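You operate a simulated robot arm through the tools that you are given. There is no shell and no other tool. Be economical: measure what you need, move in short steps, check, and stop when the job is done.

The job below is to be done with a simulated two-armed robot. You get a single attempt, and the scene is never put back.

JOB
Put the oil filter that says "4165" from the top of the black table on top of the white box there and the oil filter labelled "4120" on the top of the pink table. Put the flat carton on the top of the black table away on the lower shelf of rack three. Put one of the cups from the top of the black table on the belt between engines one and two. Take the bottle marked "3" from the top of the black table and leave it on top of the blue box there. Stack the red box labelled "860" from the top of the purple table on top of the red box that says "829". Open the blue drawer. Any order will do. Set down upright: oil filter, cup, bottle.

It is judged by the outcome, as a careful person would: the job done as asked, and still so three seconds after it is handed in. It fails if anything else is knocked over, pushed out of place, dropped, spilled or broken.

ROBOT AND FRAMES
Two 7-joint arms with fingered hands on one trunk, on a base that drives. Base frame: it is fixed to the floor where the robot stands at the start and does not move with it; the origin is under the middle of the robot, x ahead of it, y to its left, z up; the surface under the hand at the start is at about z = 850. Lengths are in mm, angles in rad, forces in N, time in s.
The left shoulder is at the start at [80, 241, 1392], the right one opposite. Places, roughly: belt between engines one and two [-2200, -600, 300]; blue box [500, 250, 1000]; blue drawer [700, -6800, 700]; bottle [500, 250, 1000]; cup [750, 0, 1000]; flat carton [750, 0, 1000]; lower shelf of rack three [-5300, 2800, 600]; oil filter [750, -250, 1000]; red box [2000, -2500, 1000]; top of the pink table [400, -1200, 800]; white box [500, 500, 1000]. Payload 4.9 kg a hand.
The TCP of each hand is the grasp point between the finger pads, 32 mm short of the fingertips. In the tool frame z runs along the fingers and y along their closing line. Largest opening 200 mm; the body of the gripper starts 89 mm behind the TCP. The gripper is a hand of 4 fingers: y runs from the thumb to the fingers, the wrist lies at [0, 0, -267] in the tool frame.
Orientation is that of the tool frame in the base frame, as a unit quaternion [x, y, z, w]. With the fingers straight down and closing along the base's y, the tool's x points along the base's -x, its y along +y and its z along -z.

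CONTROLS
- The arms move only by the tool send_rows. It takes "left_plan", "right_plan" or both (then of equal length, played together; a hand with none holds still); each is a list of rows, each an object (a shift or turn left out is 0) with "slide": the shift along the base's x, y, z in units of 150 mm (1.0 is 150 mm), a list of three; "turn": the turn, a rotation vector about the base's x, y, z in units of 45 degrees (1.0 is 45 degrees), a list of three. In form: [{"slide": [tx, ty, tz], "turn": [rx, ry, rz]}, ...]. A call has 1 to 8 rows; each row is the pose to reach, as a shift and turn from the pose commanded when the call began. A call with a number of a shift or a turn outside -1 to 1 is refused whole. A row lasts 0.2 s, in which the tool goes at most 50 mm and 0.15 rad; a call with a longer step from one row to the next is refused whole. Where a pose cannot be reached the arm comes as near as it can. A force on the tool above 40 N (or 10 N above the force at the start of the call, whichever is more), or a blocked arm, ends the call early, and 0.2 s more pass. In this call time passes only in rows, and 0.2 s behind the last. The reply holds the time, the measured pose of the TCP, the force on the tool along the base axes, the opening and the grip force, in the units named above and with some noise, with the torque about the TCP (base axes, N m) and any sound that the robot's microphone picked up, and new pictures: "show" is both (left out), scene, wrist or none (wrist: the cameras of the hands that moved).
- Cameras (640 x 400 px; columns grow to the right, rows downward): "scene" is now at [114.2, -4.3, 1556.8]; the picture's right is [-0.04, -1.00, -0.00], its down [-0.67, 0.03, -0.74] and it looks along [0.74, -0.03, -0.67] (base axes); focal length 214 px, centre (320, 200). "left" rides on the left gripper at [-69, -69, -116] in its tool frame; the picture's right is [0.71, -0.71, 0.00], its down [0.54, 0.54, -0.64] and it looks along [0.45, 0.45, 0.77] (tool axes); focal length 226 px, centre (320, 200). "right" rides on the right gripper at [69, -69, -116] in its tool frame; the picture's right is [0.71, 0.71, 0.00], its down [-0.54, 0.54, -0.64] and it looks along [-0.45, 0.45, 0.77] (tool axes); focal length 226 px, centre (320, 200). There is no depth. A picture from a camera that has moved, and an enlarged one, comes with that camera's place and axes in the base frame and with its lens.
- move_column(by): slides the trunk up (or, below 0, down) by that many mm; the arms and the scene camera ride with it, the base frame stays. It gives what a move gives, with no picture.
- roll_base(legs): drives the robot by 1 to 6 legs, each [ahead, left, turn to the left] in mm, mm and rad, along the robot's own axes; the way and the turn of a leg run together, so that a leg with both is an arc; at most 1500 mm and 3.142 rad a leg. The arms and the cameras ride along, it lands a little off, and it stops where it bumps. It gives what a move gives, and a new picture of the scene camera.
- move_fingers(finger1, finger2, finger3, thumb_bend, hand): sets how far each is bent, from 0 (flat) to 100 (curled in); at 30 the hand is open as for a grip, at 70 the pads meet at the TCP. One left out holds its place. A second passes; each finger stops where it meets its share of the squeeze, and holds until it gets a number again. It is the only way to open and close the hand. It gives what a move gives, with no picture; readings hold the bend of each and the force on the fingers (four entries, about 0 where the hand has none), thumb and palm.
- pan_tilt(pan, tilt): turns the head with the scene camera to pan (to the left, within 1.501 rad either way) and tilt (down, from -0.506 to 1.204), counted from straight ahead of the robot. It gives what a move gives, and a new picture of the scene camera.
- inspect(camera, box): a new picture of the part [left, top, right, bottom] of that camera's present view, enlarged. No time passes.
- close_job(): hands the job in; it is judged then, once.

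Work in short steps. Places have to be worked out from the pictures, the camera data and where the tool is seen: move nearer, look again, correct. Check each grasp and each placing, and mend what went wrong. You have 196 turns and 260 pictures in all, those below and enlarged ones among them. Open the grippers and draw the arms clear of the work before you hand the job in, unless the task says otherwise.

The tools are called after "Call:" as a command line: name --argument value ..., lists and objects as JSON in quotes. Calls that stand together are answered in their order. send_rows: Moves the arms, as the interface text tells. Its arguments: {"type":"object","properties":{"left_plan":{"type":"array"},"right_plan":{"type":"array"},"show":{"type":"string","enum":["both","scene","wrist","none"]}},"required":[]} The other tools are called the same way: move_column (by) slides the trunk up or down; move_fingers (finger1, finger2, finger3, thumb_bend, hand) moves the fingers one by one; roll_base (legs) drives the base; pan_tilt (pan, tilt) turns the head that bears the scene camera; inspect (camera, box) takes an enlarged picture of a part of a camera's view; close_job () hands the job in.

At the start:

```text
time_s: 0.0
left_tool_pos: [737.6, 231.0, 1240.1]
left_orientation: [0.0, 1.0, 0.0, 0.0]
left_ft_force: [0.2, 0.0, 0.4]
left_ft_torque: [0.01, -0.05, 0.02]
left_grip_width: 199.9
left_finger_force: 0.1
left_shape: jaw
left_bend: [30.0, 30.0, 30.0, 30.0]
left_finger forces: [0.0, 0.0, 0.0, 0.0, 0.0, 0.0]
right_tool_pos: [750.3, -312.9, 1237.5]
right_orientation: [0.0, 1.0, 0.0, 0.0]
right_ft_force: [0.7, -0.3, 0.3]
right_ft_torque: [0.02, 0.02, 0.01]
right_grip_width: 200.1
right_finger_force: 0.0
right_shape: jaw
right_bend: [30.0, 30.0, 30.0, 30.0]
right_finger forces: [0.0, 0.0, 0.0, 0.0, 0.0, 0.0]
trunk travel left (down, up): [-300.0, 540.0]
robot x, y, heading: [-0.9, -1.1, 0.004]
head pan, tilt: [-0.044, 0.737]
```

scene: 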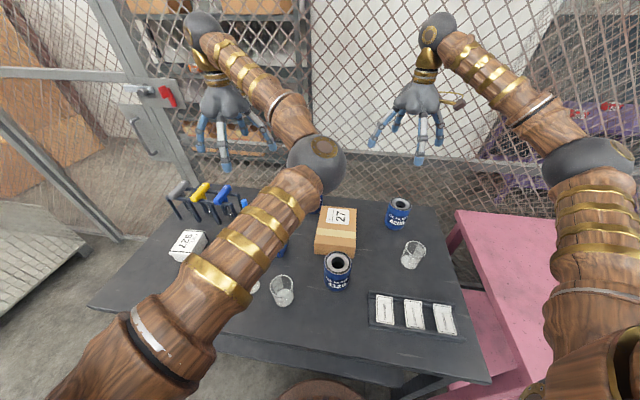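
right: 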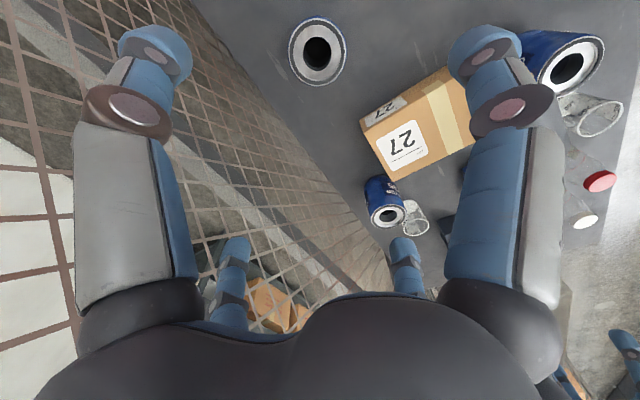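
left: 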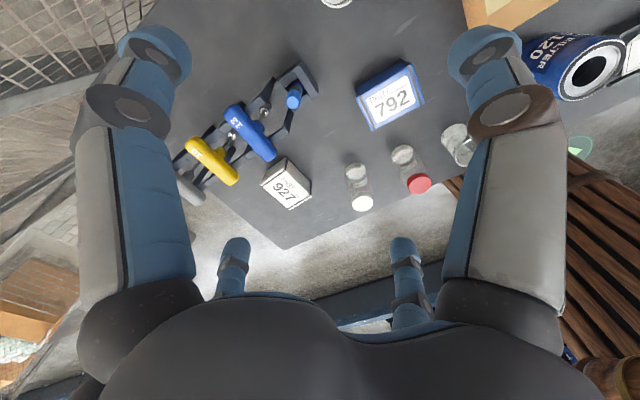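

The pictures show the black table with filters, cups, carton "27", bottles and boxes. I enlarge the scene to read labels.

Call:
inspect --camera "scene" --box '[240, 180, 480, 340]'

Call:
inspect --camera "left" --box '[160, 0, 640, 300]'

Call:
inspect --camera "right" --box '[260, 0, 640, 240]'

```text
2.50 times, centred on (360, 260) of scene
camera zoom: at [114.2, -4.3, 1556.8], right [-0.04, -1.0, 0.0], down [-0.67, 0.03, -0.74], along [0.74, -0.03, -0.67], focal length 536 px, centre (220, 50)
```

zoom: 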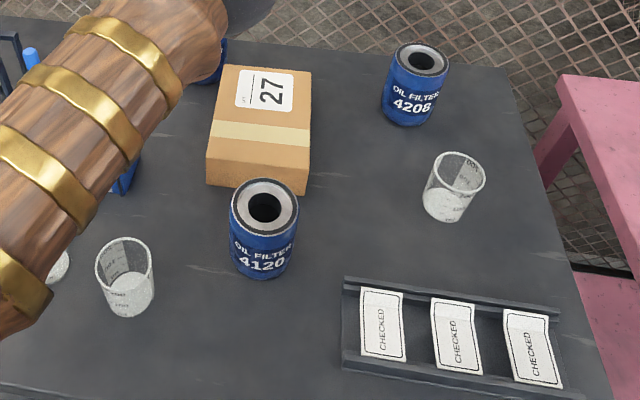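

```text
1.33 times, centred on (400, 150) of left
camera zoom: at [806.9, 160.7, 1355.3], right [-0.71, -0.71, 0.0], down [-0.54, 0.54, 0.64], along [-0.45, 0.45, -0.77], focal length 301 px, centre (213, 267)
```

zoom: 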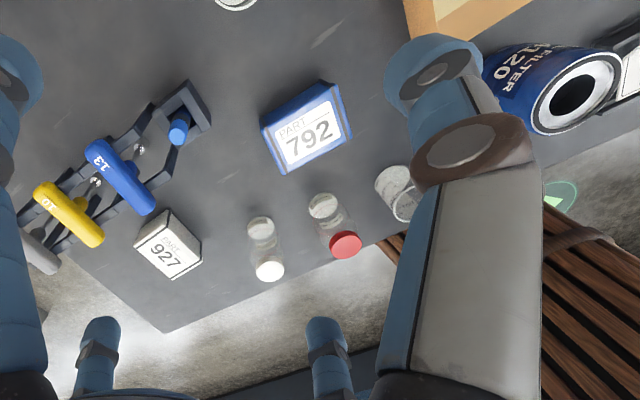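

```text
1.67 times, centred on (450, 120) of right
camera zoom: at [681.8, -382.9, 1352.7], right [-0.71, 0.71, 0.0], down [0.54, 0.54, 0.64], along [0.45, 0.45, -0.77], focal length 377 px, centre (103, 333)
```

zoom: 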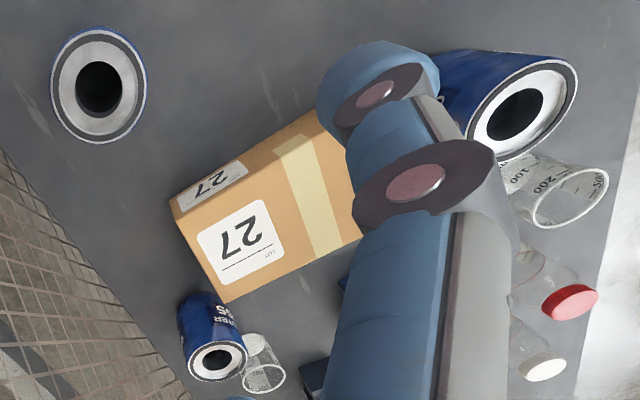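

I move the left arm aside and tilt the view to see bottles and the left part of the table.

Call:
send_rows --left_plan '[{"slide": [0, 0.3, 0.1]}, {"slide": [-0.1, 0.6, 0.3]}, {"slide": [-0.3, 0.8, 0.5]}, {"slide": [-0.6, 1, 0.7]}, {"slide": [-0.9, 1, 0.9]}, {"slide": [-1, 1, 1]}]' --show "scene"

```text
refused: row 2 steps farther than a row can; nothing moved
```

Steps too large; I split them finer.

Call:
send_rows --left_plan '[{"slide": [-0.1, 0.25, 0.1]}, {"slide": [-0.2, 0.5, 0.2]}, {"slide": [-0.35, 0.75, 0.3]}, {"slide": [-0.5, 0.95, 0.45]}, {"slide": [-0.7, 1, 0.65]}, {"slide": [-0.85, 1, 0.85]}, {"slide": [-1, 1, 1]}]' --show "scene"

```text
time_s: 1.6
left_tool_pos: [585.2, 383.2, 1389.6]
left_orientation: [0.0, 1.0, -0.001, 0.0]
left_ft_force: [-0.5, 0.5, -0.2]
left_ft_torque: [0.0, -0.01, 0.0]
left_grip_width: 199.9
left_finger_force: 0.0
left_shape: jaw
left_bend: [30.0, 30.0, 30.0, 30.0]
left_finger forces: [0.1, 0.1, 0.0, 0.1, 0.0, 0.0]
right_tool_pos: [749.3, -312.8, 1237.4]
right_orientation: [0.0, 1.0, 0.0, 0.0]
right_ft_force: [-0.7, -1.1, 0.5]
right_ft_torque: [0.02, -0.01, 0.04]
right_grip_width: 199.8
right_finger_force: 0.1
right_shape: jaw
right_bend: [30.0, 30.0, 30.0, 30.0]
right_finger forces: [0.0, 0.0, 0.1, 0.0, 0.0, 0.0]
trunk travel left (down, up): [-300.0, 540.0]
robot x, y, heading: [-2.5, 1.6, 0.004]
head pan, tilt: [-0.044, 0.737]
camera scene: at [113.8, -4.2, 1556.8], right [-0.04, -1.0, 0.0], down [-0.67, 0.03, -0.74], along [0.74, -0.03, -0.67], focal length 214 px, centre (320, 200)
```

scene: 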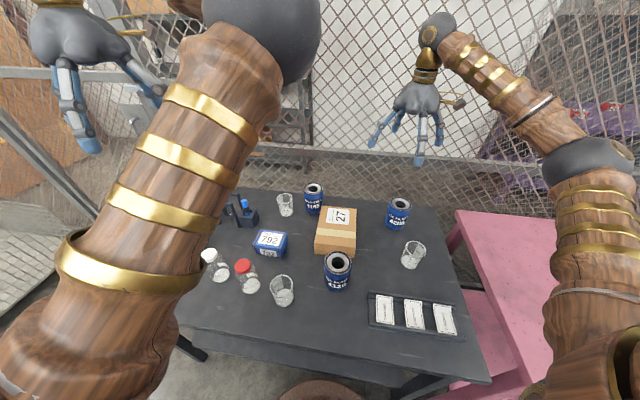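

Call:
inspect --camera "scene" --box '[180, 170, 380, 320]'

```text
2.67 times, centred on (280, 245) of scene
camera zoom: at [113.8, -4.2, 1556.8], right [-0.04, -1.0, 0.0], down [-0.67, 0.03, -0.74], along [0.74, -0.03, -0.67], focal length 572 px, centre (427, 80)
```

zoom: 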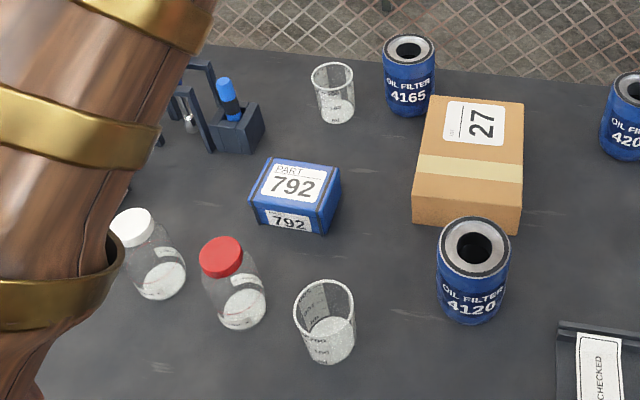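

Bottle labels not readable from here; I check the left wrist camera.

Call:
inspect --camera "left" --box '[160, 0, 640, 300]'

```text
1.33 times, centred on (400, 150) of left
camera zoom: at [654.2, 311.8, 1504.8], right [-0.71, -0.71, 0.0], down [-0.54, 0.54, 0.64], along [-0.45, 0.45, -0.77], focal length 301 px, centre (213, 267)
```

zoom: 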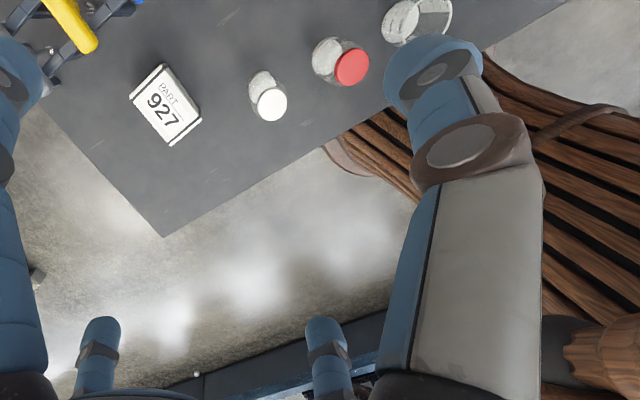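

Labels aren't visible; I lower the left hand for a closer look at the bottles and bring the right hand toward filter 4120 (about [490,-75]).

Call:
send_rows --left_plan '[{"slide": [0.1, -0.1, -0.2]}, {"slide": [0.2, -0.2, -0.4]}, {"slide": [0.3, -0.3, -0.6]}, {"slide": [0.4, -0.35, -0.8]}, {"slide": [0.45, -0.35, -1]}]' --right_plan '[{"slide": [-0.2, 0.15, 0]}, {"slide": [-0.4, 0.3, 0]}, {"slide": [-0.6, 0.5, 0]}, {"slide": [-0.8, 0.7, 0]}, {"slide": [-1, 0.9, 0]}]' --show "wrist"

Call:
inspect --camera "left" --box '[240, 0, 560, 200]'

```text
time_s: 2.8
left_tool_pos: [656.0, 328.1, 1237.6]
left_orientation: [0.0, 1.0, -0.001, 0.0]
left_ft_force: [-0.3, 0.6, -0.5]
left_ft_torque: [0.02, 0.03, 0.01]
left_grip_width: 200.1
left_finger_force: 0.0
left_shape: jaw
left_bend: [30.0, 30.0, 30.0, 30.0]
left_finger forces: [0.0, 0.1, 0.2, 0.0, 0.0, 0.0]
right_tool_pos: [600.1, -171.6, 1238.0]
right_orientation: [0.001, 1.0, -0.001, 0.0]
right_ft_force: [-0.4, -0.2, 0.1]
right_ft_torque: [0.0, 0.0, -0.02]
right_grip_width: 199.9
right_finger_force: 0.1
right_shape: jaw
right_bend: [30.0, 30.0, 30.0, 30.0]
right_finger forces: [0.0, 0.0, 0.0, 0.1, 0.0, 0.0]
trunk travel left (down, up): [-300.0, 540.0]
robot x, y, heading: [2.2, 2.7, -0.001]
head pan, tilt: [-0.044, 0.737]
camera right: at [531.4, -242.0, 1352.4], right [-0.71, 0.71, 0.0], down [0.54, 0.54, 0.64], along [0.45, 0.45, -0.77], focal length 226 px, centre (320, 200)
camera left: at [725.7, 258.3, 1353.0], right [-0.71, -0.71, 0.0], down [-0.54, 0.54, 0.64], along [-0.45, 0.45, -0.77], focal length 226 px, centre (320, 200)
```

right: 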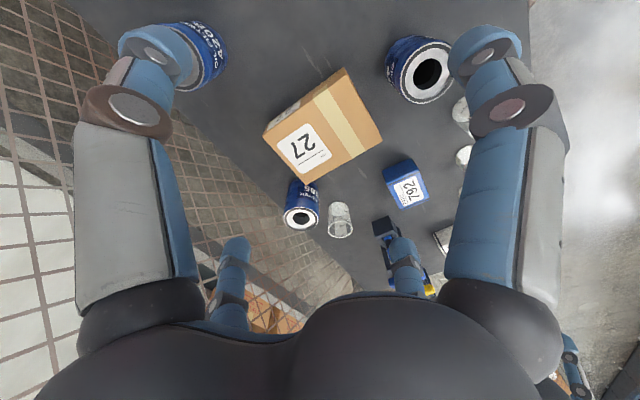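
left: 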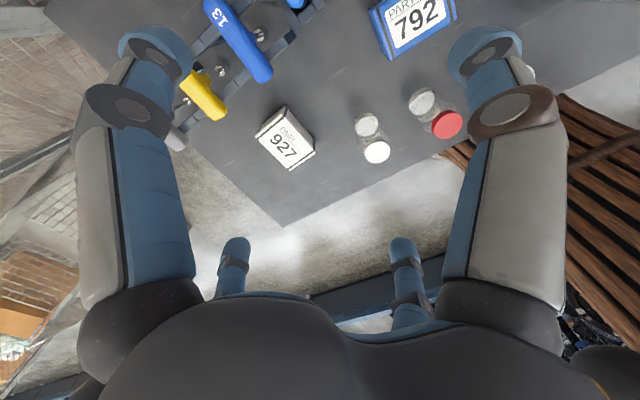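

```text
2.00 times, centred on (400, 100) of left
camera zoom: at [725.7, 258.3, 1353.0], right [-0.71, -0.71, 0.0], down [-0.54, 0.54, 0.64], along [-0.45, 0.45, -0.77], focal length 452 px, centre (160, 400)
```

zoom: 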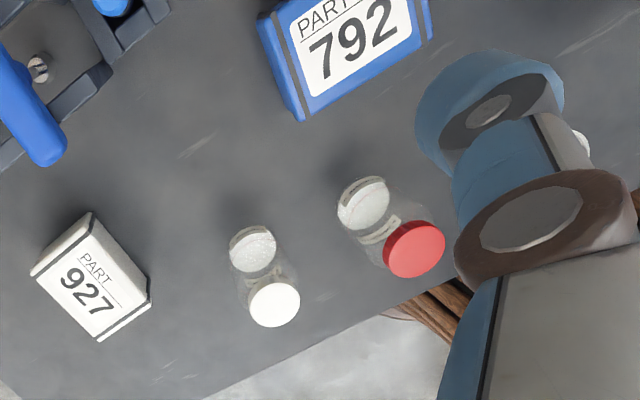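

I zoom in tighter on the bottles from both cameras.

Call:
inspect --camera "left" --box '[340, 70, 480, 170]'

Call:
inspect --camera "scene" --box '[200, 230, 310, 310]'

```text
4.00 times, centred on (410, 120) of left
camera zoom: at [725.7, 258.3, 1353.0], right [-0.71, -0.71, 0.0], down [-0.54, 0.54, 0.64], along [-0.45, 0.45, -0.77], focal length 904 px, centre (-40, 520)
```

zoom: 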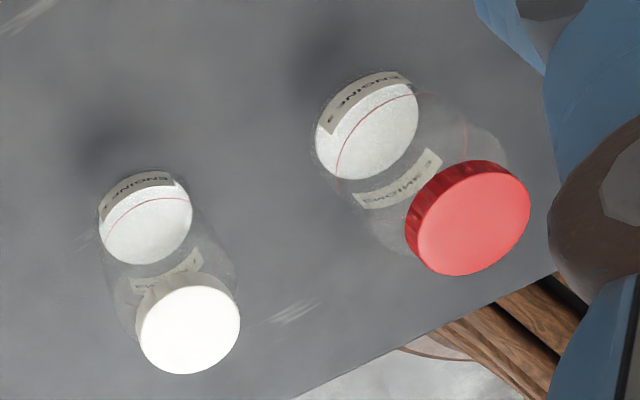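

```text
5.00 times, centred on (255, 270) of scene
camera zoom: at [114.8, -2.9, 1556.8], right [-0.04, -1.0, 0.0], down [-0.67, 0.03, -0.74], along [0.74, -0.03, -0.67], focal length 1072 px, centre (645, -150)
```

zoom: 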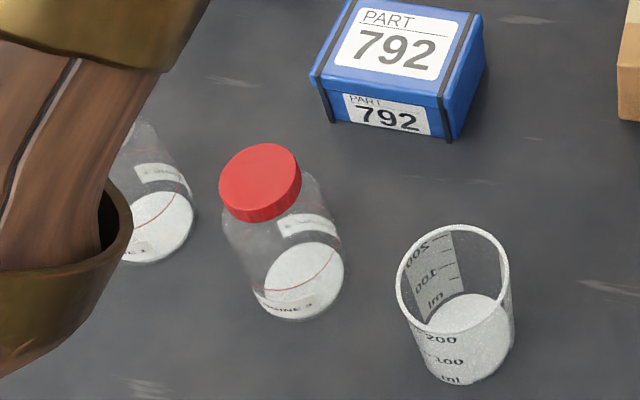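

Red-capped bottle reads "ENGINE 3". Filter 4120 lies near [472,-74]; I bring the right hand above it and start turning the left hand for 4165.

Call:
send_rows --right_plan '[{"slide": [-0.15, 0.1, -0.1]}, {"slide": [-0.3, 0.2, -0.25]}, {"slide": [-0.45, 0.3, -0.45]}, {"slide": [-0.6, 0.4, -0.65]}, {"slide": [-0.75, 0.5, -0.8]}, {"slide": [-0.86, 0.64, -0.85]}]' --left_plan '[{"slide": [0.1, 0, 0], "turn": [0, 0, -0.16]}, {"slide": [0.2, 0, 0], "turn": [0, 0, -0.33]}, {"slide": [0.3, 0, 0], "turn": [0, 0, -0.5]}, {"slide": [0.4, 0, 0], "turn": [0, 0, -0.67]}, {"slide": [0.5, 0, 0], "turn": [0, 0, -0.84]}, {"slide": [0.6, 0, 0], "turn": [0, 0, -1]}]'

```text
time_s: 4.2
left_tool_pos: [772.4, 316.7, 1239.1]
left_orientation: [0.378, 0.926, -0.001, -0.006]
left_ft_force: [0.6, 0.1, -0.5]
left_ft_torque: [-0.04, 0.05, 0.0]
left_grip_width: 199.8
left_finger_force: 0.0
left_shape: jaw
left_bend: [30.0, 30.0, 30.0, 30.0]
left_finger forces: [0.1, 0.0, 0.1, 0.1, 0.0, 0.0]
left hand out of reach, approached as far as the arm can: row 6
right_tool_pos: [474.4, -80.2, 1109.4]
right_orientation: [0.0, 1.0, 0.0, -0.001]
right_ft_force: [-0.5, 0.5, -0.3]
right_ft_torque: [-0.03, 0.01, 0.02]
right_grip_width: 200.1
right_finger_force: 0.0
right_shape: jaw
right_bend: [30.0, 30.0, 30.0, 30.0]
right_finger forces: [0.0, 0.0, 0.0, 0.0, 0.0, 0.0]
trunk travel left (down, up): [-300.0, 540.0]
robot x, y, heading: [-2.4, 1.4, 0.001]
head pan, tilt: [-0.044, 0.737]
camera scene: at [116.8, -2.3, 1556.6], right [-0.04, -1.0, 0.0], down [-0.67, 0.03, -0.74], along [0.74, -0.03, -0.67], focal length 214 px, centre (320, 200)
camera right: at [406.1, -149.9, 1224.1], right [-0.71, 0.71, 0.0], down [0.54, 0.54, 0.64], along [0.45, 0.45, -0.77], focal length 226 px, centre (320, 200)
camera left: at [775.8, 218.2, 1353.7], right [-1.0, -0.01, 0.01], down [0.0, 0.76, 0.65], along [-0.01, 0.65, -0.76], focal length 226 px, centre (320, 200)
```

scene: 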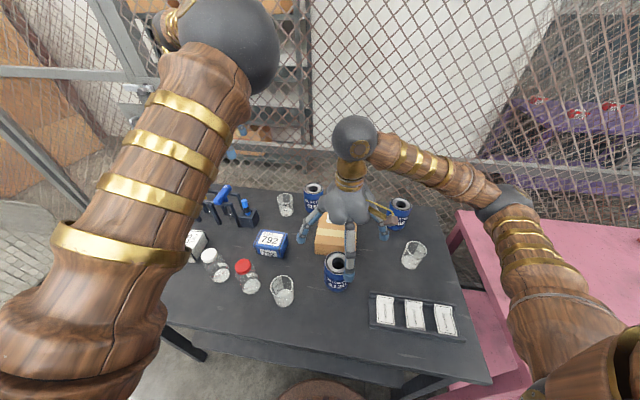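
right: 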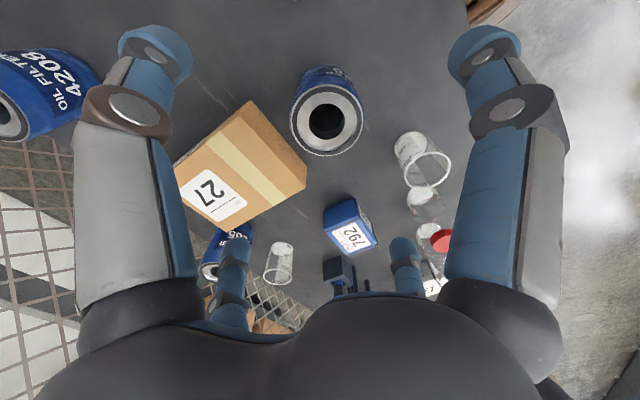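
left: 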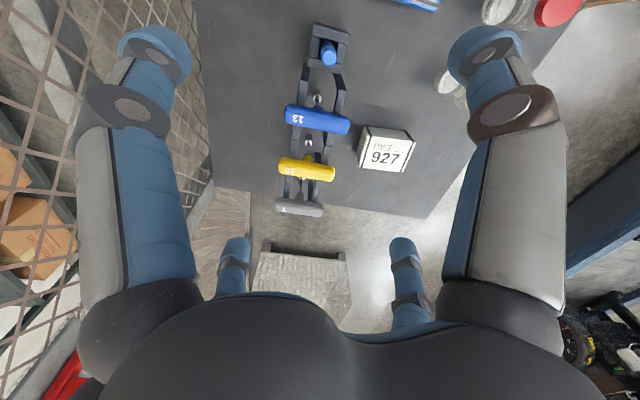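

Filter 4120 centre is about [470,-75], top ~965; the hand has four digits in a cross, so I narrow the right hand to clear the carton and inspect the hand.

Call:
move_fingers --hand "right" --finger1 43 --finger2 43 --finger3 43 --thumb_bend 43

Call:
send_rows --right_plan '[{"slide": [-0.02, 0.03, -0.2]}, {"slide": [-0.03, 0.03, -0.4]}, {"slide": [-0.03, 0.03, -0.6]}]' --show "wrist"

Call:
inspect --camera "scene" --box '[270, 150, 430, 310]'

```text
time_s: 5.2
left_tool_pos: [771.6, 315.2, 1240.9]
left_orientation: [0.377, 0.926, -0.001, -0.004]
left_ft_force: [0.1, -0.3, 0.3]
left_ft_torque: [0.0, -0.01, -0.02]
left_grip_width: 199.7
left_finger_force: 0.0
left_shape: jaw
left_bend: [30.0, 30.0, 30.0, 30.0]
left_finger forces: [0.0, 0.0, 0.1, 0.0, 0.1, 0.0]
right_tool_pos: [472.1, -82.1, 1110.4]
right_orientation: [0.0, 1.0, 0.0, 0.0]
right_ft_force: [-0.2, 0.5, 0.3]
right_ft_torque: [-0.03, 0.0, 0.01]
right_grip_width: 95.1
right_finger_force: 0.1
right_shape: fingers
right_bend: [43.0, 43.0, 43.0, 43.0]
right_finger forces: [0.0, 0.1, 0.1, 0.0, 0.0, 0.0]
trunk travel left (down, up): [-300.0, 540.0]
robot x, y, heading: [1.0, 2.0, 0.0]
head pan, tilt: [-0.044, 0.737]
```

```text
time_s: 6.0
left_tool_pos: [771.9, 315.1, 1241.5]
left_orientation: [0.377, 0.926, 0.0, -0.005]
left_ft_force: [0.5, 0.2, -0.1]
left_ft_torque: [0.0, 0.01, -0.01]
left_grip_width: 199.9
left_finger_force: 0.1
left_shape: jaw
left_bend: [30.0, 30.0, 30.0, 30.0]
left_finger forces: [0.0, 0.0, 0.0, 0.0, 0.0, 0.0]
right_tool_pos: [466.9, -79.0, 1020.0]
right_orientation: [-0.001, 1.0, 0.001, 0.0]
right_ft_force: [-0.6, -0.4, 0.2]
right_ft_torque: [0.04, -0.01, 0.01]
right_grip_width: 94.9
right_finger_force: 0.1
right_shape: fingers
right_bend: [43.0, 43.0, 43.0, 43.0]
right_finger forces: [0.0, 0.0, 0.0, 0.1, 0.0, 0.0]
trunk travel left (down, up): [-300.0, 540.0]
robot x, y, heading: [1.9, 1.1, -0.002]
head pan, tilt: [-0.044, 0.737]
camera right: at [398.6, -149.2, 1134.6], right [-0.71, 0.71, 0.0], down [0.54, 0.54, 0.64], along [0.45, 0.45, -0.77], focal length 226 px, centre (320, 200)
```

right: 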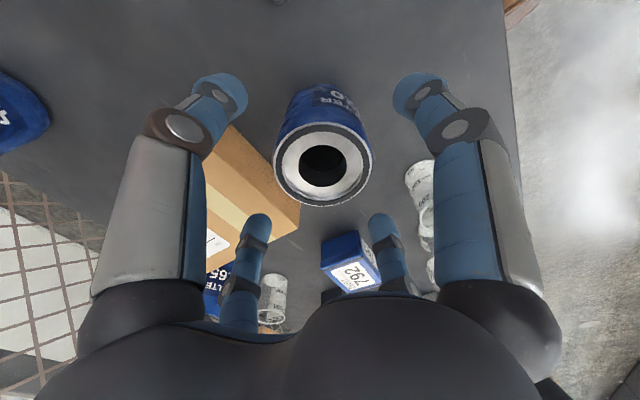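

```text
2.50 times, centred on (350, 230) of scene
camera zoom: at [114.5, -4.3, 1556.9], right [-0.04, -1.0, 0.0], down [-0.67, 0.03, -0.74], along [0.74, -0.03, -0.67], focal length 536 px, centre (245, 125)
```

zoom: 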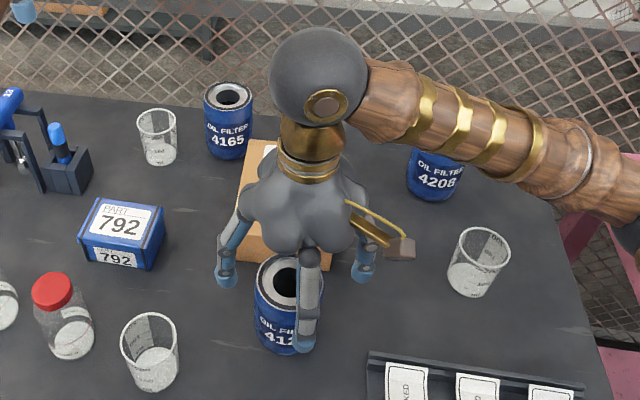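

Centre confirmed [470,-76], diameter ~88. I open to bend 39 and descend.

Call:
move_fingers --hand "right" --finger1 38 --finger2 38 --finger3 38 --thumb_bend 38

Call:
send_rows --right_plan '[{"slide": [0.02, 0.02, -0.2]}, {"slide": [0.02, 0.02, -0.4]}, {"slide": [0.02, 0.02, -0.55]}, {"slide": [0.02, 0.02, -0.7]}]' --show "wrist"

```text
time_s: 7.0
left_tool_pos: [771.6, 315.0, 1241.5]
left_orientation: [0.377, 0.926, 0.0, -0.005]
left_ft_force: [-0.3, 0.6, -0.4]
left_ft_torque: [0.01, -0.01, 0.02]
left_grip_width: 200.0
left_finger_force: 0.1
left_shape: jaw
left_bend: [30.0, 30.0, 30.0, 30.0]
left_finger forces: [0.0, 0.0, 0.0, 0.0, 0.0, 0.1]
right_tool_pos: [466.7, -78.5, 1019.8]
right_orientation: [0.0, 1.0, -0.001, 0.0]
right_ft_force: [0.3, 0.6, 0.1]
right_ft_torque: [0.0, -0.02, 0.03]
right_grip_width: 111.8
right_finger_force: 0.0
right_shape: fingers
right_bend: [38.0, 38.0, 38.0, 38.0]
right_finger forces: [0.0, 0.0, 0.0, 0.0, 0.0, 0.0]
trunk travel left (down, up): [-300.0, 540.0]
robot x, y, heading: [2.9, 1.9, 0.003]
head pan, tilt: [-0.044, 0.737]
```

```text
time_s: 8.0
left_tool_pos: [770.5, 314.6, 1241.5]
left_orientation: [0.377, 0.926, 0.001, -0.005]
left_ft_force: [1.0, 0.4, 1.2]
left_ft_torque: [0.0, 0.03, 0.03]
left_grip_width: 200.1
left_finger_force: 0.1
left_shape: jaw
left_bend: [30.0, 30.0, 30.0, 30.0]
left_finger forces: [0.1, 0.0, 0.0, 0.1, 0.1, 0.0]
right_tool_pos: [469.1, -71.9, 916.8]
right_orientation: [0.0, 1.0, 0.0, 0.0]
right_ft_force: [-1.6, 0.5, 0.7]
right_ft_torque: [-0.02, -0.04, 0.01]
right_grip_width: 112.2
right_finger_force: 1.0
right_shape: fingers
right_bend: [38.0, 38.0, 39.0, 38.0]
right_finger forces: [0.0, 0.0, 1.5, 0.1, 0.0, 0.1]
trunk travel left (down, up): [-300.0, 540.0]
robot x, y, heading: [1.3, 0.1, -0.001]
head pan, tilt: [-0.044, 0.737]
camera right: at [401.4, -143.3, 1030.8], right [-0.71, 0.71, 0.0], down [0.54, 0.54, 0.64], along [0.45, 0.46, -0.77], focal length 226 px, centre (320, 200)
```

right: 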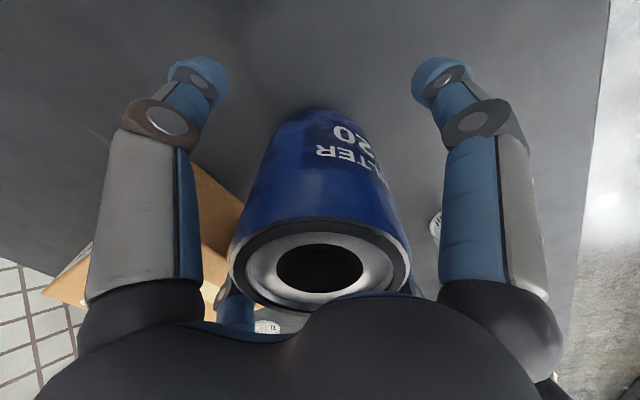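

Hand straddles the filter; I close all digits.

Call:
move_fingers --hand "right" --finger1 65 --finger2 65 --finger3 65 --thumb_bend 65

Call:
send_rows --right_plan '[{"slide": [0, 0, 0.1]}, {"slide": [0, 0, 0.3]}, {"slide": [0, 0, 0.6]}, {"slide": [0, 0, 0.9]}]'

```text
time_s: 9.0
left_tool_pos: [769.5, 315.2, 1240.4]
left_orientation: [0.378, 0.926, 0.001, -0.005]
left_ft_force: [0.3, 0.2, -0.3]
left_ft_torque: [0.0, -0.01, 0.02]
left_grip_width: 200.0
left_finger_force: 0.1
left_shape: jaw
left_bend: [30.0, 30.0, 30.0, 30.0]
left_finger forces: [0.0, 0.0, 0.1, 0.0, 0.1, 0.0]
right_tool_pos: [471.1, -73.0, 916.3]
right_orientation: [0.0, 1.0, 0.0, 0.0]
right_ft_force: [1.6, -2.6, 6.3]
right_ft_torque: [-0.12, -0.05, 0.03]
right_grip_width: 55.6
right_finger_force: 22.4
right_shape: fingers
right_bend: [54.0, 54.0, 55.0, 58.0]
right_finger forces: [7.5, 10.2, 8.6, 0.0, 18.2, 0.0]
trunk travel left (down, up): [-300.0, 540.0]
robot x, y, heading: [-0.7, 1.8, 0.0]
head pan, tilt: [-0.044, 0.737]
```

```text
time_s: 10.0
left_tool_pos: [771.1, 315.9, 1239.4]
left_orientation: [0.377, 0.926, 0.0, -0.005]
left_ft_force: [-0.1, 0.5, 0.0]
left_ft_torque: [0.0, -0.02, 0.0]
left_grip_width: 200.2
left_finger_force: 0.0
left_shape: jaw
left_bend: [30.0, 30.0, 30.0, 30.0]
left_finger forces: [0.0, 0.0, 0.0, 0.0, 0.0, 0.1]
right_tool_pos: [467.8, -72.3, 1052.5]
right_orientation: [0.001, 1.0, 0.0, -0.001]
right_ft_force: [-1.0, 0.9, -3.9]
right_ft_torque: [-0.05, -0.01, 0.0]
right_grip_width: 55.6
right_finger_force: 21.6
right_shape: fingers
right_bend: [54.0, 54.0, 55.0, 58.0]
right_finger forces: [7.2, 10.4, 7.9, 0.0, 16.5, 0.0]
trunk travel left (down, up): [-300.0, 540.0]
robot x, y, heading: [-3.1, 1.2, 0.002]
head pan, tilt: [-0.044, 0.737]
camera scene: at [114.0, -3.7, 1556.7], right [-0.04, -1.0, 0.0], down [-0.67, 0.03, -0.74], along [0.74, -0.03, -0.67], focal length 214 px, centre (320, 200)
camera right: at [400.3, -142.9, 1168.0], right [-0.71, 0.71, 0.0], down [0.54, 0.54, 0.64], along [0.45, 0.45, -0.77], focal length 226 px, centre (320, 200)
```

scene: 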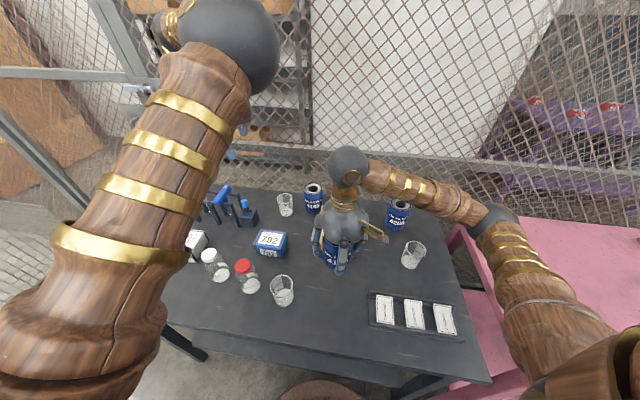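
right: 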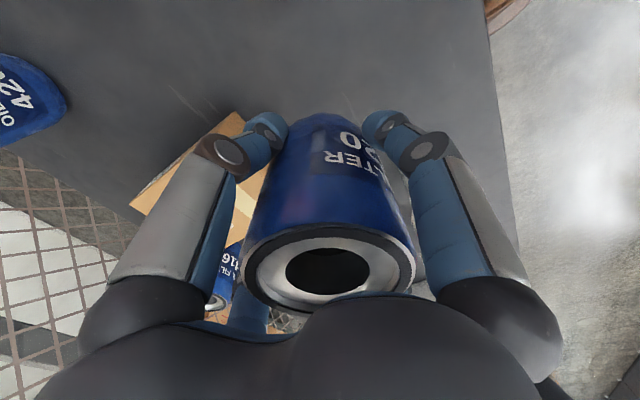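

4120 is held firmly. I swing the right hand away to the right and bring the left (unturned, which clears carton and cup) toward 4165 at about [852,2].

Call:
send_rows --right_plan '[{"slide": [0, -0.1, 0.2]}, {"slide": [0, -0.25, 0.4]}, {"slide": [0, -0.45, 0.6]}, {"slide": [0, -0.65, 0.7]}, {"slide": [0, -0.8, 0.7]}, {"slide": [0, -1, 0.7]}]' --left_plan '[{"slide": [0.1, -0.2, 0], "turn": [0, 0, 0.16]}, {"slide": [0.2, -0.4, 0], "turn": [0, 0, 0.33]}, {"slide": [0.3, -0.6, 0], "turn": [0, 0, 0.5]}, {"slide": [0.4, -0.75, 0], "turn": [0, 0, 0.67]}, {"slide": [0.5, -0.9, 0], "turn": [0, 0, 0.84]}, {"slide": [0.6, -1, 0], "turn": [0, 0, 1]}]' --show "none"

Call:
send_rows --right_plan '[{"slide": [0, -0.15, 0]}, {"slide": [0, -0.3, 0]}, {"slide": [0, -0.45, 0]}, {"slide": [0, -0.6, 0]}]' --left_plan '[{"slide": [0, -0.25, 0]}, {"slide": [0, -0.5, 0]}, {"slide": [0, -0.75, 0]}, {"slide": [0, -1, 0]}]'

```text
time_s: 11.4
left_tool_pos: [861.8, 162.9, 1241.5]
left_orientation: [-0.001, 1.0, 0.001, 0.0]
left_ft_force: [-0.1, -0.3, 0.5]
left_ft_torque: [0.0, 0.01, 0.01]
left_grip_width: 200.0
left_finger_force: 0.1
left_shape: jaw
left_bend: [30.0, 30.0, 30.0, 30.0]
left_finger forces: [0.0, 0.0, 0.0, 0.0, 0.0, 0.1]
right_tool_pos: [470.6, -224.8, 1155.0]
right_orientation: [-0.001, 1.0, 0.0, -0.001]
right_ft_force: [0.4, 0.6, -4.4]
right_ft_torque: [0.06, 0.03, 0.0]
right_grip_width: 55.5
right_finger_force: 20.4
right_shape: fingers
right_bend: [55.0, 54.0, 55.0, 58.0]
right_finger forces: [7.0, 10.3, 7.9, 0.0, 16.5, 0.0]
trunk travel left (down, up): [-300.0, 540.0]
robot x, y, heading: [-2.6, 3.5, 0.002]
head pan, tilt: [-0.044, 0.737]
```

```text
time_s: 12.4
left_tool_pos: [858.9, 15.6, 1243.8]
left_orientation: [0.0, 1.0, 0.001, 0.0]
left_ft_force: [0.1, -1.1, 0.0]
left_ft_torque: [0.02, -0.02, 0.0]
left_grip_width: 199.9
left_finger_force: 0.0
left_shape: jaw
left_bend: [30.0, 30.0, 30.0, 30.0]
left_finger forces: [0.0, 0.0, 0.0, 0.1, 0.1, 0.0]
right_tool_pos: [469.2, -317.0, 1154.3]
right_orientation: [0.0, 1.0, 0.001, 0.001]
right_ft_force: [0.1, -0.5, -3.8]
right_ft_torque: [-0.01, 0.0, 0.0]
right_grip_width: 55.4
right_finger_force: 20.8
right_shape: fingers
right_bend: [55.0, 54.0, 55.0, 58.0]
right_finger forces: [6.9, 10.3, 7.9, 0.0, 16.6, 0.0]
trunk travel left (down, up): [-300.0, 540.0]
robot x, y, heading: [6.2, -0.3, 0.002]
head pan, tilt: [-0.044, 0.737]
camera scene: at [113.7, -7.4, 1556.9], right [-0.04, -1.0, 0.0], down [-0.67, 0.03, -0.74], along [0.74, -0.03, -0.67], focal length 214 px, centre (320, 200)
camera right: at [400.7, -387.2, 1269.5], right [-0.71, 0.71, 0.0], down [0.54, 0.54, 0.64], along [0.45, 0.46, -0.77], focal length 226 px, centre (320, 200)
camera left: at [929.3, -55.8, 1358.1], right [-0.71, -0.71, 0.0], down [-0.54, 0.54, 0.64], along [-0.45, 0.46, -0.77], focal length 226 px, centre (320, 200)
```

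scene: 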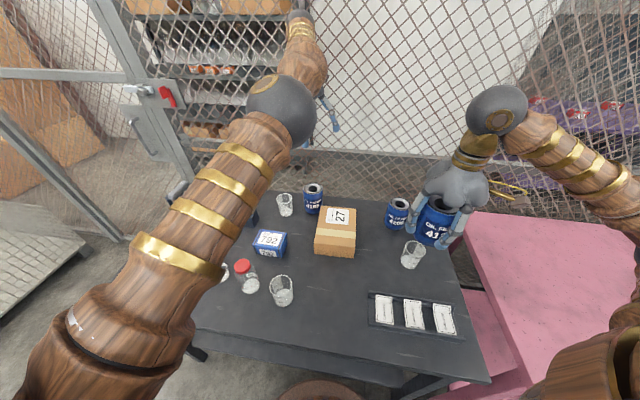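
right: 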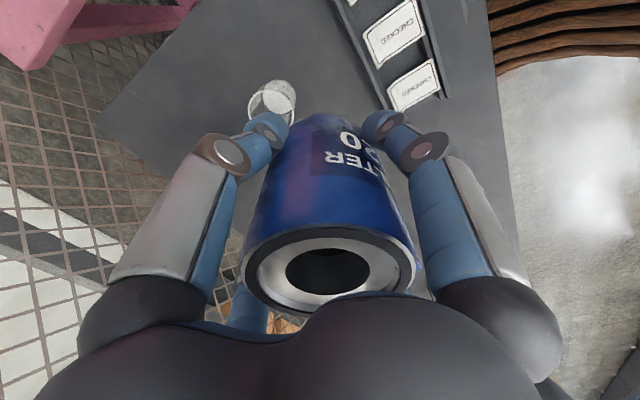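
left: 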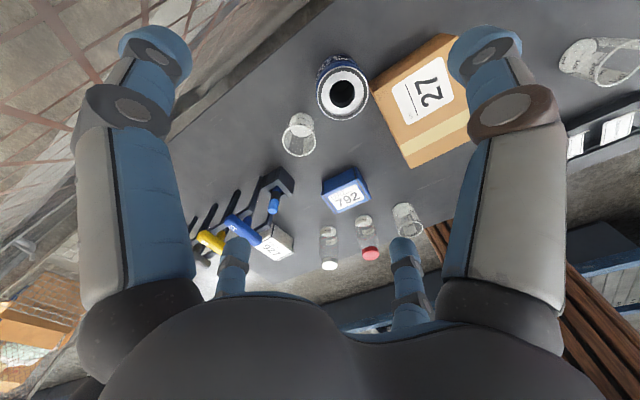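

I check that the left hand isn't touching the fence.

Call:
inspect --camera "scene" --box '[200, 0, 440, 150]'

```text
2.67 times, centred on (320, 75) of scene
camera zoom: at [113.7, -7.4, 1556.9], right [-0.04, -1.0, 0.0], down [-0.67, 0.03, -0.74], along [0.74, -0.03, -0.67], focal length 572 px, centre (320, 533)
```

zoom: 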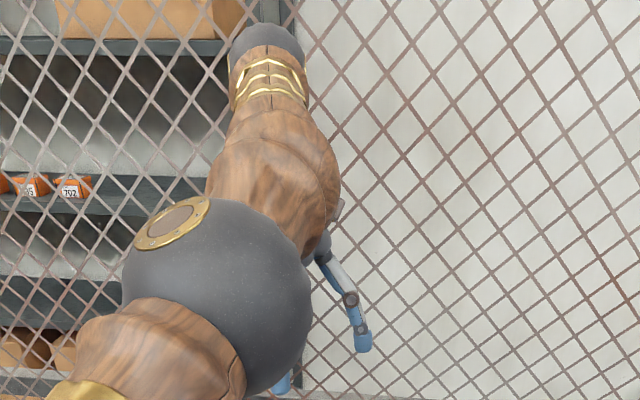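

Hand is clear. Filter 4165 is about [836,-5]; I descend to ~1060 with bend 38.

Call:
send_rows --left_plan '[{"slide": [-0.05, -0.05, -0.3]}, {"slide": [-0.1, -0.1, -0.6]}, {"slide": [-0.13, -0.13, -0.85]}, {"slide": [-0.13, -0.13, -1]}]' --show "none"

Call:
move_fingers --hand "left" --finger1 38 --finger2 38 --finger3 38 --thumb_bend 38

Call:
send_rows --left_plan '[{"slide": [0, 0, -0.2]}, {"slide": [0, 0, -0.4]}]' --show "wrist"

```text
time_s: 13.4
left_tool_pos: [843.7, -3.5, 1089.0]
left_orientation: [0.0, 1.0, 0.0, 0.0]
left_ft_force: [-1.3, 0.0, -0.5]
left_ft_torque: [0.03, -0.01, 0.0]
left_grip_width: 200.0
left_finger_force: 0.2
left_shape: jaw
left_bend: [30.0, 30.0, 30.0, 30.0]
left_finger forces: [0.0, 0.0, 0.1, 0.0, 0.0, 0.0]
right_tool_pos: [470.3, -315.4, 1154.9]
right_orientation: [-0.001, 1.0, -0.001, -0.001]
right_ft_force: [0.7, 0.1, -4.2]
right_ft_torque: [-0.01, 0.03, -0.04]
right_grip_width: 55.3
right_finger_force: 21.0
right_shape: fingers
right_bend: [55.0, 54.0, 55.0, 58.0]
right_finger forces: [7.0, 10.3, 8.0, 0.0, 16.5, 0.0]
trunk travel left (down, up): [-300.0, 540.0]
robot x, y, heading: [3.1, -0.7, -0.002]
head pan, tilt: [-0.044, 0.737]
```

```text
time_s: 14.4
left_tool_pos: [842.6, -2.0, 1089.4]
left_orientation: [-0.001, 1.0, 0.0, 0.0]
left_ft_force: [-0.7, 0.4, -0.5]
left_ft_torque: [0.02, 0.01, -0.01]
left_grip_width: 113.1
left_finger_force: 0.1
left_shape: fingers
left_bend: [38.0, 38.0, 38.0, 38.0]
left_finger forces: [0.0, 0.0, 0.1, 0.1, 0.0, 0.0]
right_tool_pos: [469.4, -314.1, 1155.5]
right_orientation: [0.0, 1.0, 0.0, 0.0]
right_ft_force: [0.0, -0.9, -4.1]
right_ft_torque: [-0.01, 0.0, -0.01]
right_grip_width: 55.2
right_finger_force: 21.0
right_shape: fingers
right_bend: [55.0, 54.0, 55.0, 58.0]
right_finger forces: [7.0, 10.4, 7.9, 0.0, 16.4, 0.0]
trunk travel left (down, up): [-300.0, 540.0]
robot x, y, heading: [2.4, -0.8, 0.003]
head pan, tilt: [-0.044, 0.737]
```

```text
time_s: 15.0
left_tool_pos: [841.0, -4.4, 1029.4]
left_orientation: [0.0, 1.0, 0.001, -0.001]
left_ft_force: [-0.3, 0.3, -0.1]
left_ft_torque: [0.02, 0.0, -0.03]
left_grip_width: 113.1
left_finger_force: 0.1
left_shape: fingers
left_bend: [38.0, 38.0, 38.0, 38.0]
left_finger forces: [0.1, 0.0, 0.0, 0.0, 0.0, 0.0]
right_tool_pos: [469.2, -314.6, 1156.1]
right_orientation: [0.001, 1.0, -0.001, -0.001]
right_ft_force: [0.6, 0.3, -4.4]
right_ft_torque: [-0.02, -0.01, -0.03]
right_grip_width: 55.3
right_finger_force: 21.1
right_shape: fingers
right_bend: [55.0, 54.0, 55.0, 58.0]
right_finger forces: [7.0, 10.3, 7.9, 0.1, 16.5, 0.0]
trunk travel left (down, up): [-300.0, 540.0]
robot x, y, heading: [-2.6, -1.4, -0.001]
head pan, tilt: [-0.044, 0.737]
camera left: at [911.5, -74.6, 1143.7], right [-0.71, -0.71, 0.0], down [-0.54, 0.54, 0.64], along [-0.46, 0.45, -0.77], focal length 226 px, centre (320, 200)
```

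left: 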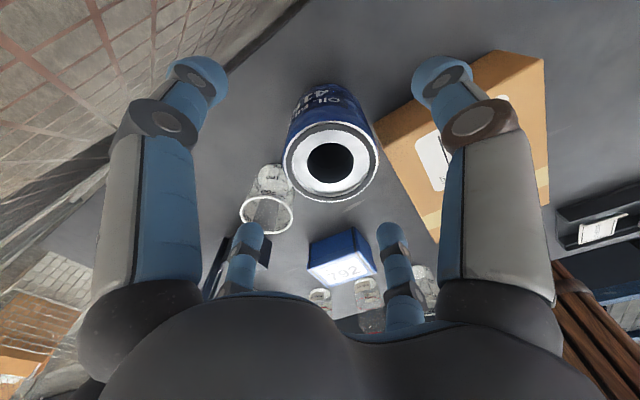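

Filter centre [828,-6]; cup at [822,104] is close to the +y digit, so I turn −15° and centre, then look before descending.

Call:
send_rows --left_plan '[{"slide": [-0.04, 0, 0], "turn": [0, 0, -0.16]}, {"slide": [-0.085, -0.01, 0], "turn": [0, 0, -0.33]}, {"slide": [-0.085, -0.01, -0.25], "turn": [0, 0, -0.33]}]' --show "wrist"

```text
time_s: 15.8
left_tool_pos: [830.1, -4.5, 991.9]
left_orientation: [0.13, 0.991, 0.001, -0.001]
left_ft_force: [0.0, 0.0, 0.0]
left_ft_torque: [-0.01, 0.03, -0.01]
left_grip_width: 112.9
left_finger_force: 0.0
left_shape: fingers
left_bend: [38.0, 38.0, 38.0, 38.0]
left_finger forces: [0.0, 0.1, 0.0, 0.0, 0.0, 0.0]
right_tool_pos: [471.0, -315.7, 1154.9]
right_orientation: [0.0, 1.0, 0.0, -0.001]
right_ft_force: [1.5, 0.4, -4.5]
right_ft_torque: [-0.02, 0.04, 0.01]
right_grip_width: 55.5
right_finger_force: 21.1
right_shape: fingers
right_bend: [55.0, 54.0, 55.0, 58.0]
right_finger forces: [6.9, 10.4, 7.9, 0.0, 16.4, 0.0]
trunk travel left (down, up): [-300.0, 540.0]
robot x, y, heading: [1.7, 0.6, 0.001]
head pan, tilt: [-0.044, 0.737]
camera left: at [880.4, -90.9, 1107.0], right [-0.86, -0.5, 0.0], down [-0.38, 0.66, 0.64], along [-0.32, 0.56, -0.77], focal length 226 px, centre (320, 200)
```

left: 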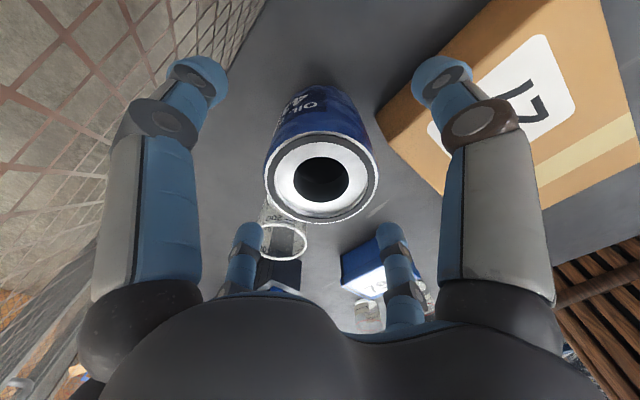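

Aligned, but the digits sit wider than the reading (about 5 mm per unit), so I narrow to bend 46 and check.

Call:
move_fingers --hand "left" --finger1 46 --finger2 46 --finger3 46 --thumb_bend 46

Call:
inspect --camera "left" --box '[160, 40, 480, 320]'

```text
time_s: 16.8
left_tool_pos: [830.0, -4.9, 993.2]
left_orientation: [0.129, 0.992, 0.0, 0.0]
left_ft_force: [-0.3, -0.4, -0.3]
left_ft_torque: [0.01, -0.02, -0.02]
left_grip_width: 84.1
left_finger_force: 0.1
left_shape: fingers
left_bend: [46.0, 46.0, 46.0, 46.0]
left_finger forces: [0.0, 0.0, 0.0, 0.0, 0.0, 0.0]
right_tool_pos: [468.8, -314.4, 1154.4]
right_orientation: [0.0, 1.0, 0.0, 0.001]
right_ft_force: [0.5, -0.1, -5.2]
right_ft_torque: [-0.04, -0.03, 0.0]
right_grip_width: 55.4
right_finger_force: 21.0
right_shape: fingers
right_bend: [55.0, 54.0, 55.0, 58.0]
right_finger forces: [7.1, 10.3, 7.9, 0.0, 16.6, 0.1]
trunk travel left (down, up): [-300.0, 540.0]
robot x, y, heading: [-0.4, -0.1, 0.001]
head pan, tilt: [-0.044, 0.737]
```

```text
1.43 times, centred on (320, 180) of left
camera zoom: at [879.1, -91.3, 1108.1], right [-0.86, -0.5, 0.0], down [-0.38, 0.66, 0.64], along [-0.32, 0.56, -0.77], focal length 323 px, centre (320, 229)
```

zoom: 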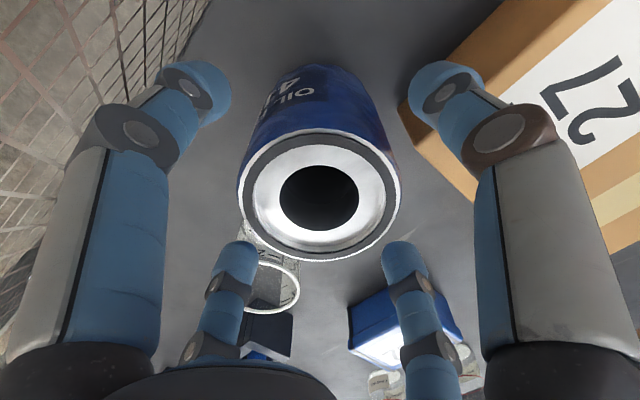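

Digits are clear of the cup and carton; descending to grasp height and closing.

Call:
send_rows --left_plan '[{"slide": [0, 0, -0.15]}, {"slide": [0, 0, -0.3]}, {"slide": [0, 0, -0.42]}, {"slide": [0, 0, -0.5]}]' --show "wrist"

Call:
move_fingers --hand "left" --finger1 65 --finger2 65 --finger3 65 --thumb_bend 65

Call:
send_rows --left_plan '[{"slide": [0, 0, 0.15]}, {"slide": [0, 0, 0.4]}, {"slide": [0, 0, 0.7]}, {"slide": [0, 0, 1]}]' --show "both"

```text
time_s: 17.8
left_tool_pos: [829.8, -5.6, 917.8]
left_orientation: [0.13, 0.992, 0.001, 0.0]
left_ft_force: [-0.2, 0.0, -0.1]
left_ft_torque: [0.02, 0.02, -0.02]
left_grip_width: 84.4
left_finger_force: 0.0
left_shape: fingers
left_bend: [46.0, 46.0, 46.0, 46.0]
left_finger forces: [0.0, 0.0, 0.0, 0.0, 0.1, 0.0]
right_tool_pos: [468.8, -315.0, 1155.7]
right_orientation: [0.0, 1.0, 0.0, -0.001]
right_ft_force: [0.2, 0.8, -4.2]
right_ft_torque: [-0.05, 0.01, 0.02]
right_grip_width: 55.4
right_finger_force: 20.8
right_shape: fingers
right_bend: [55.0, 54.0, 55.0, 58.0]
right_finger forces: [6.9, 10.3, 7.9, 0.1, 16.5, 0.1]
trunk travel left (down, up): [-300.0, 540.0]
robot x, y, heading: [2.2, 0.5, -0.002]
head pan, tilt: [-0.044, 0.737]
camera left: at [879.8, -91.6, 1032.7], right [-0.86, -0.5, 0.0], down [-0.38, 0.66, 0.64], along [-0.32, 0.56, -0.77], focal length 226 px, centre (320, 200)
```

left: 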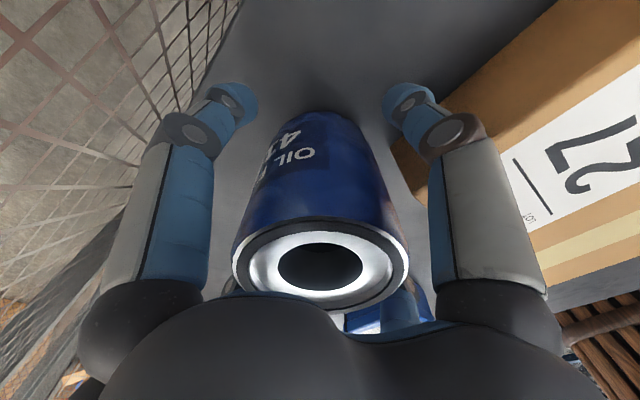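

```text
time_s: 18.8
left_tool_pos: [830.2, -6.5, 918.8]
left_orientation: [0.13, 0.992, 0.001, 0.001]
left_ft_force: [0.2, -2.0, 1.6]
left_ft_torque: [-0.05, 0.02, 0.02]
left_grip_width: 53.4
left_finger_force: 21.1
left_shape: fingers
left_bend: [55.0, 54.0, 55.0, 58.0]
left_finger forces: [8.0, 10.0, 7.8, 0.1, 17.1, 0.0]
right_tool_pos: [469.6, -314.6, 1155.6]
right_orientation: [0.0, 1.0, 0.0, 0.0]
right_ft_force: [-0.4, 0.7, -4.8]
right_ft_torque: [0.0, 0.02, 0.03]
right_grip_width: 55.3
right_finger_force: 21.0
right_shape: fingers
right_bend: [55.0, 54.0, 55.0, 58.0]
right_finger forces: [7.1, 10.2, 7.9, 0.0, 16.4, 0.1]
trunk travel left (down, up): [-300.0, 540.0]
robot x, y, heading: [3.1, 1.2, -0.0]
head pan, tilt: [-0.044, 0.737]
```

```text
time_s: 19.8
left_tool_pos: [828.2, -5.7, 1069.3]
left_orientation: [0.129, 0.992, 0.001, -0.001]
left_ft_force: [0.2, 0.1, -4.1]
left_ft_torque: [-0.03, -0.03, 0.0]
left_grip_width: 53.4
left_finger_force: 20.8
left_shape: fingers
left_bend: [55.0, 54.0, 55.0, 58.0]
left_finger forces: [7.7, 10.4, 7.6, 0.0, 16.1, 0.0]
right_tool_pos: [467.7, -314.8, 1155.6]
right_orientation: [0.0, 1.0, 0.0, 0.0]
right_ft_force: [-0.9, 0.5, -3.6]
right_ft_torque: [-0.04, -0.04, -0.03]
right_grip_width: 55.3
right_finger_force: 20.9
right_shape: fingers
right_bend: [55.0, 54.0, 55.0, 58.0]
right_finger forces: [7.1, 10.4, 8.0, 0.1, 16.5, 0.0]
trunk travel left (down, up): [-300.0, 540.0]
robot x, y, heading: [1.2, -4.4, -0.001]
head pan, tilt: [-0.044, 0.737]
camera scene: at [113.2, -4.4, 1556.8], right [-0.04, -1.0, 0.0], down [-0.67, 0.03, -0.74], along [0.74, -0.03, -0.67], focal length 214 px, centre (320, 200)
camera left: at [878.4, -90.0, 1184.4], right [-0.86, -0.5, 0.0], down [-0.38, 0.66, 0.64], along [-0.32, 0.56, -0.77], focal length 226 px, centre (320, 200)
```

scene: 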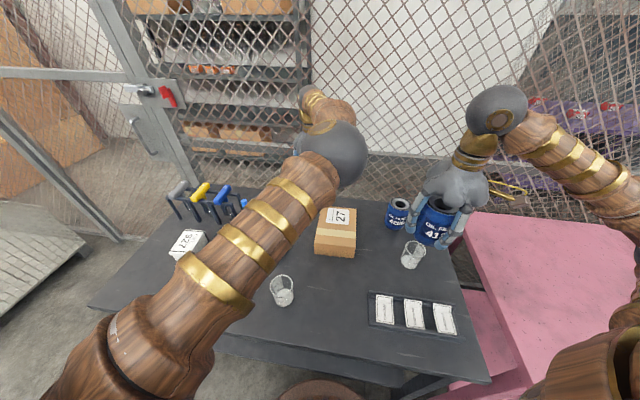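
left: 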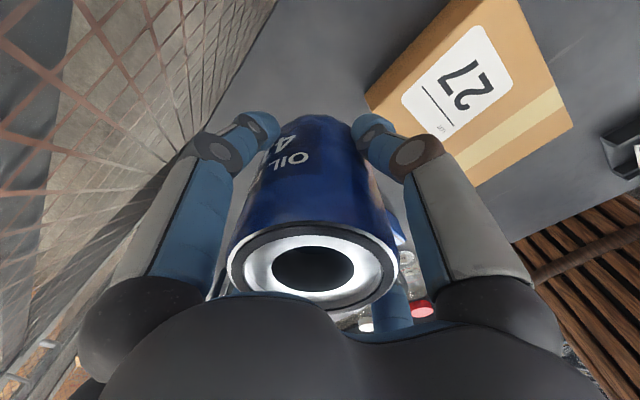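

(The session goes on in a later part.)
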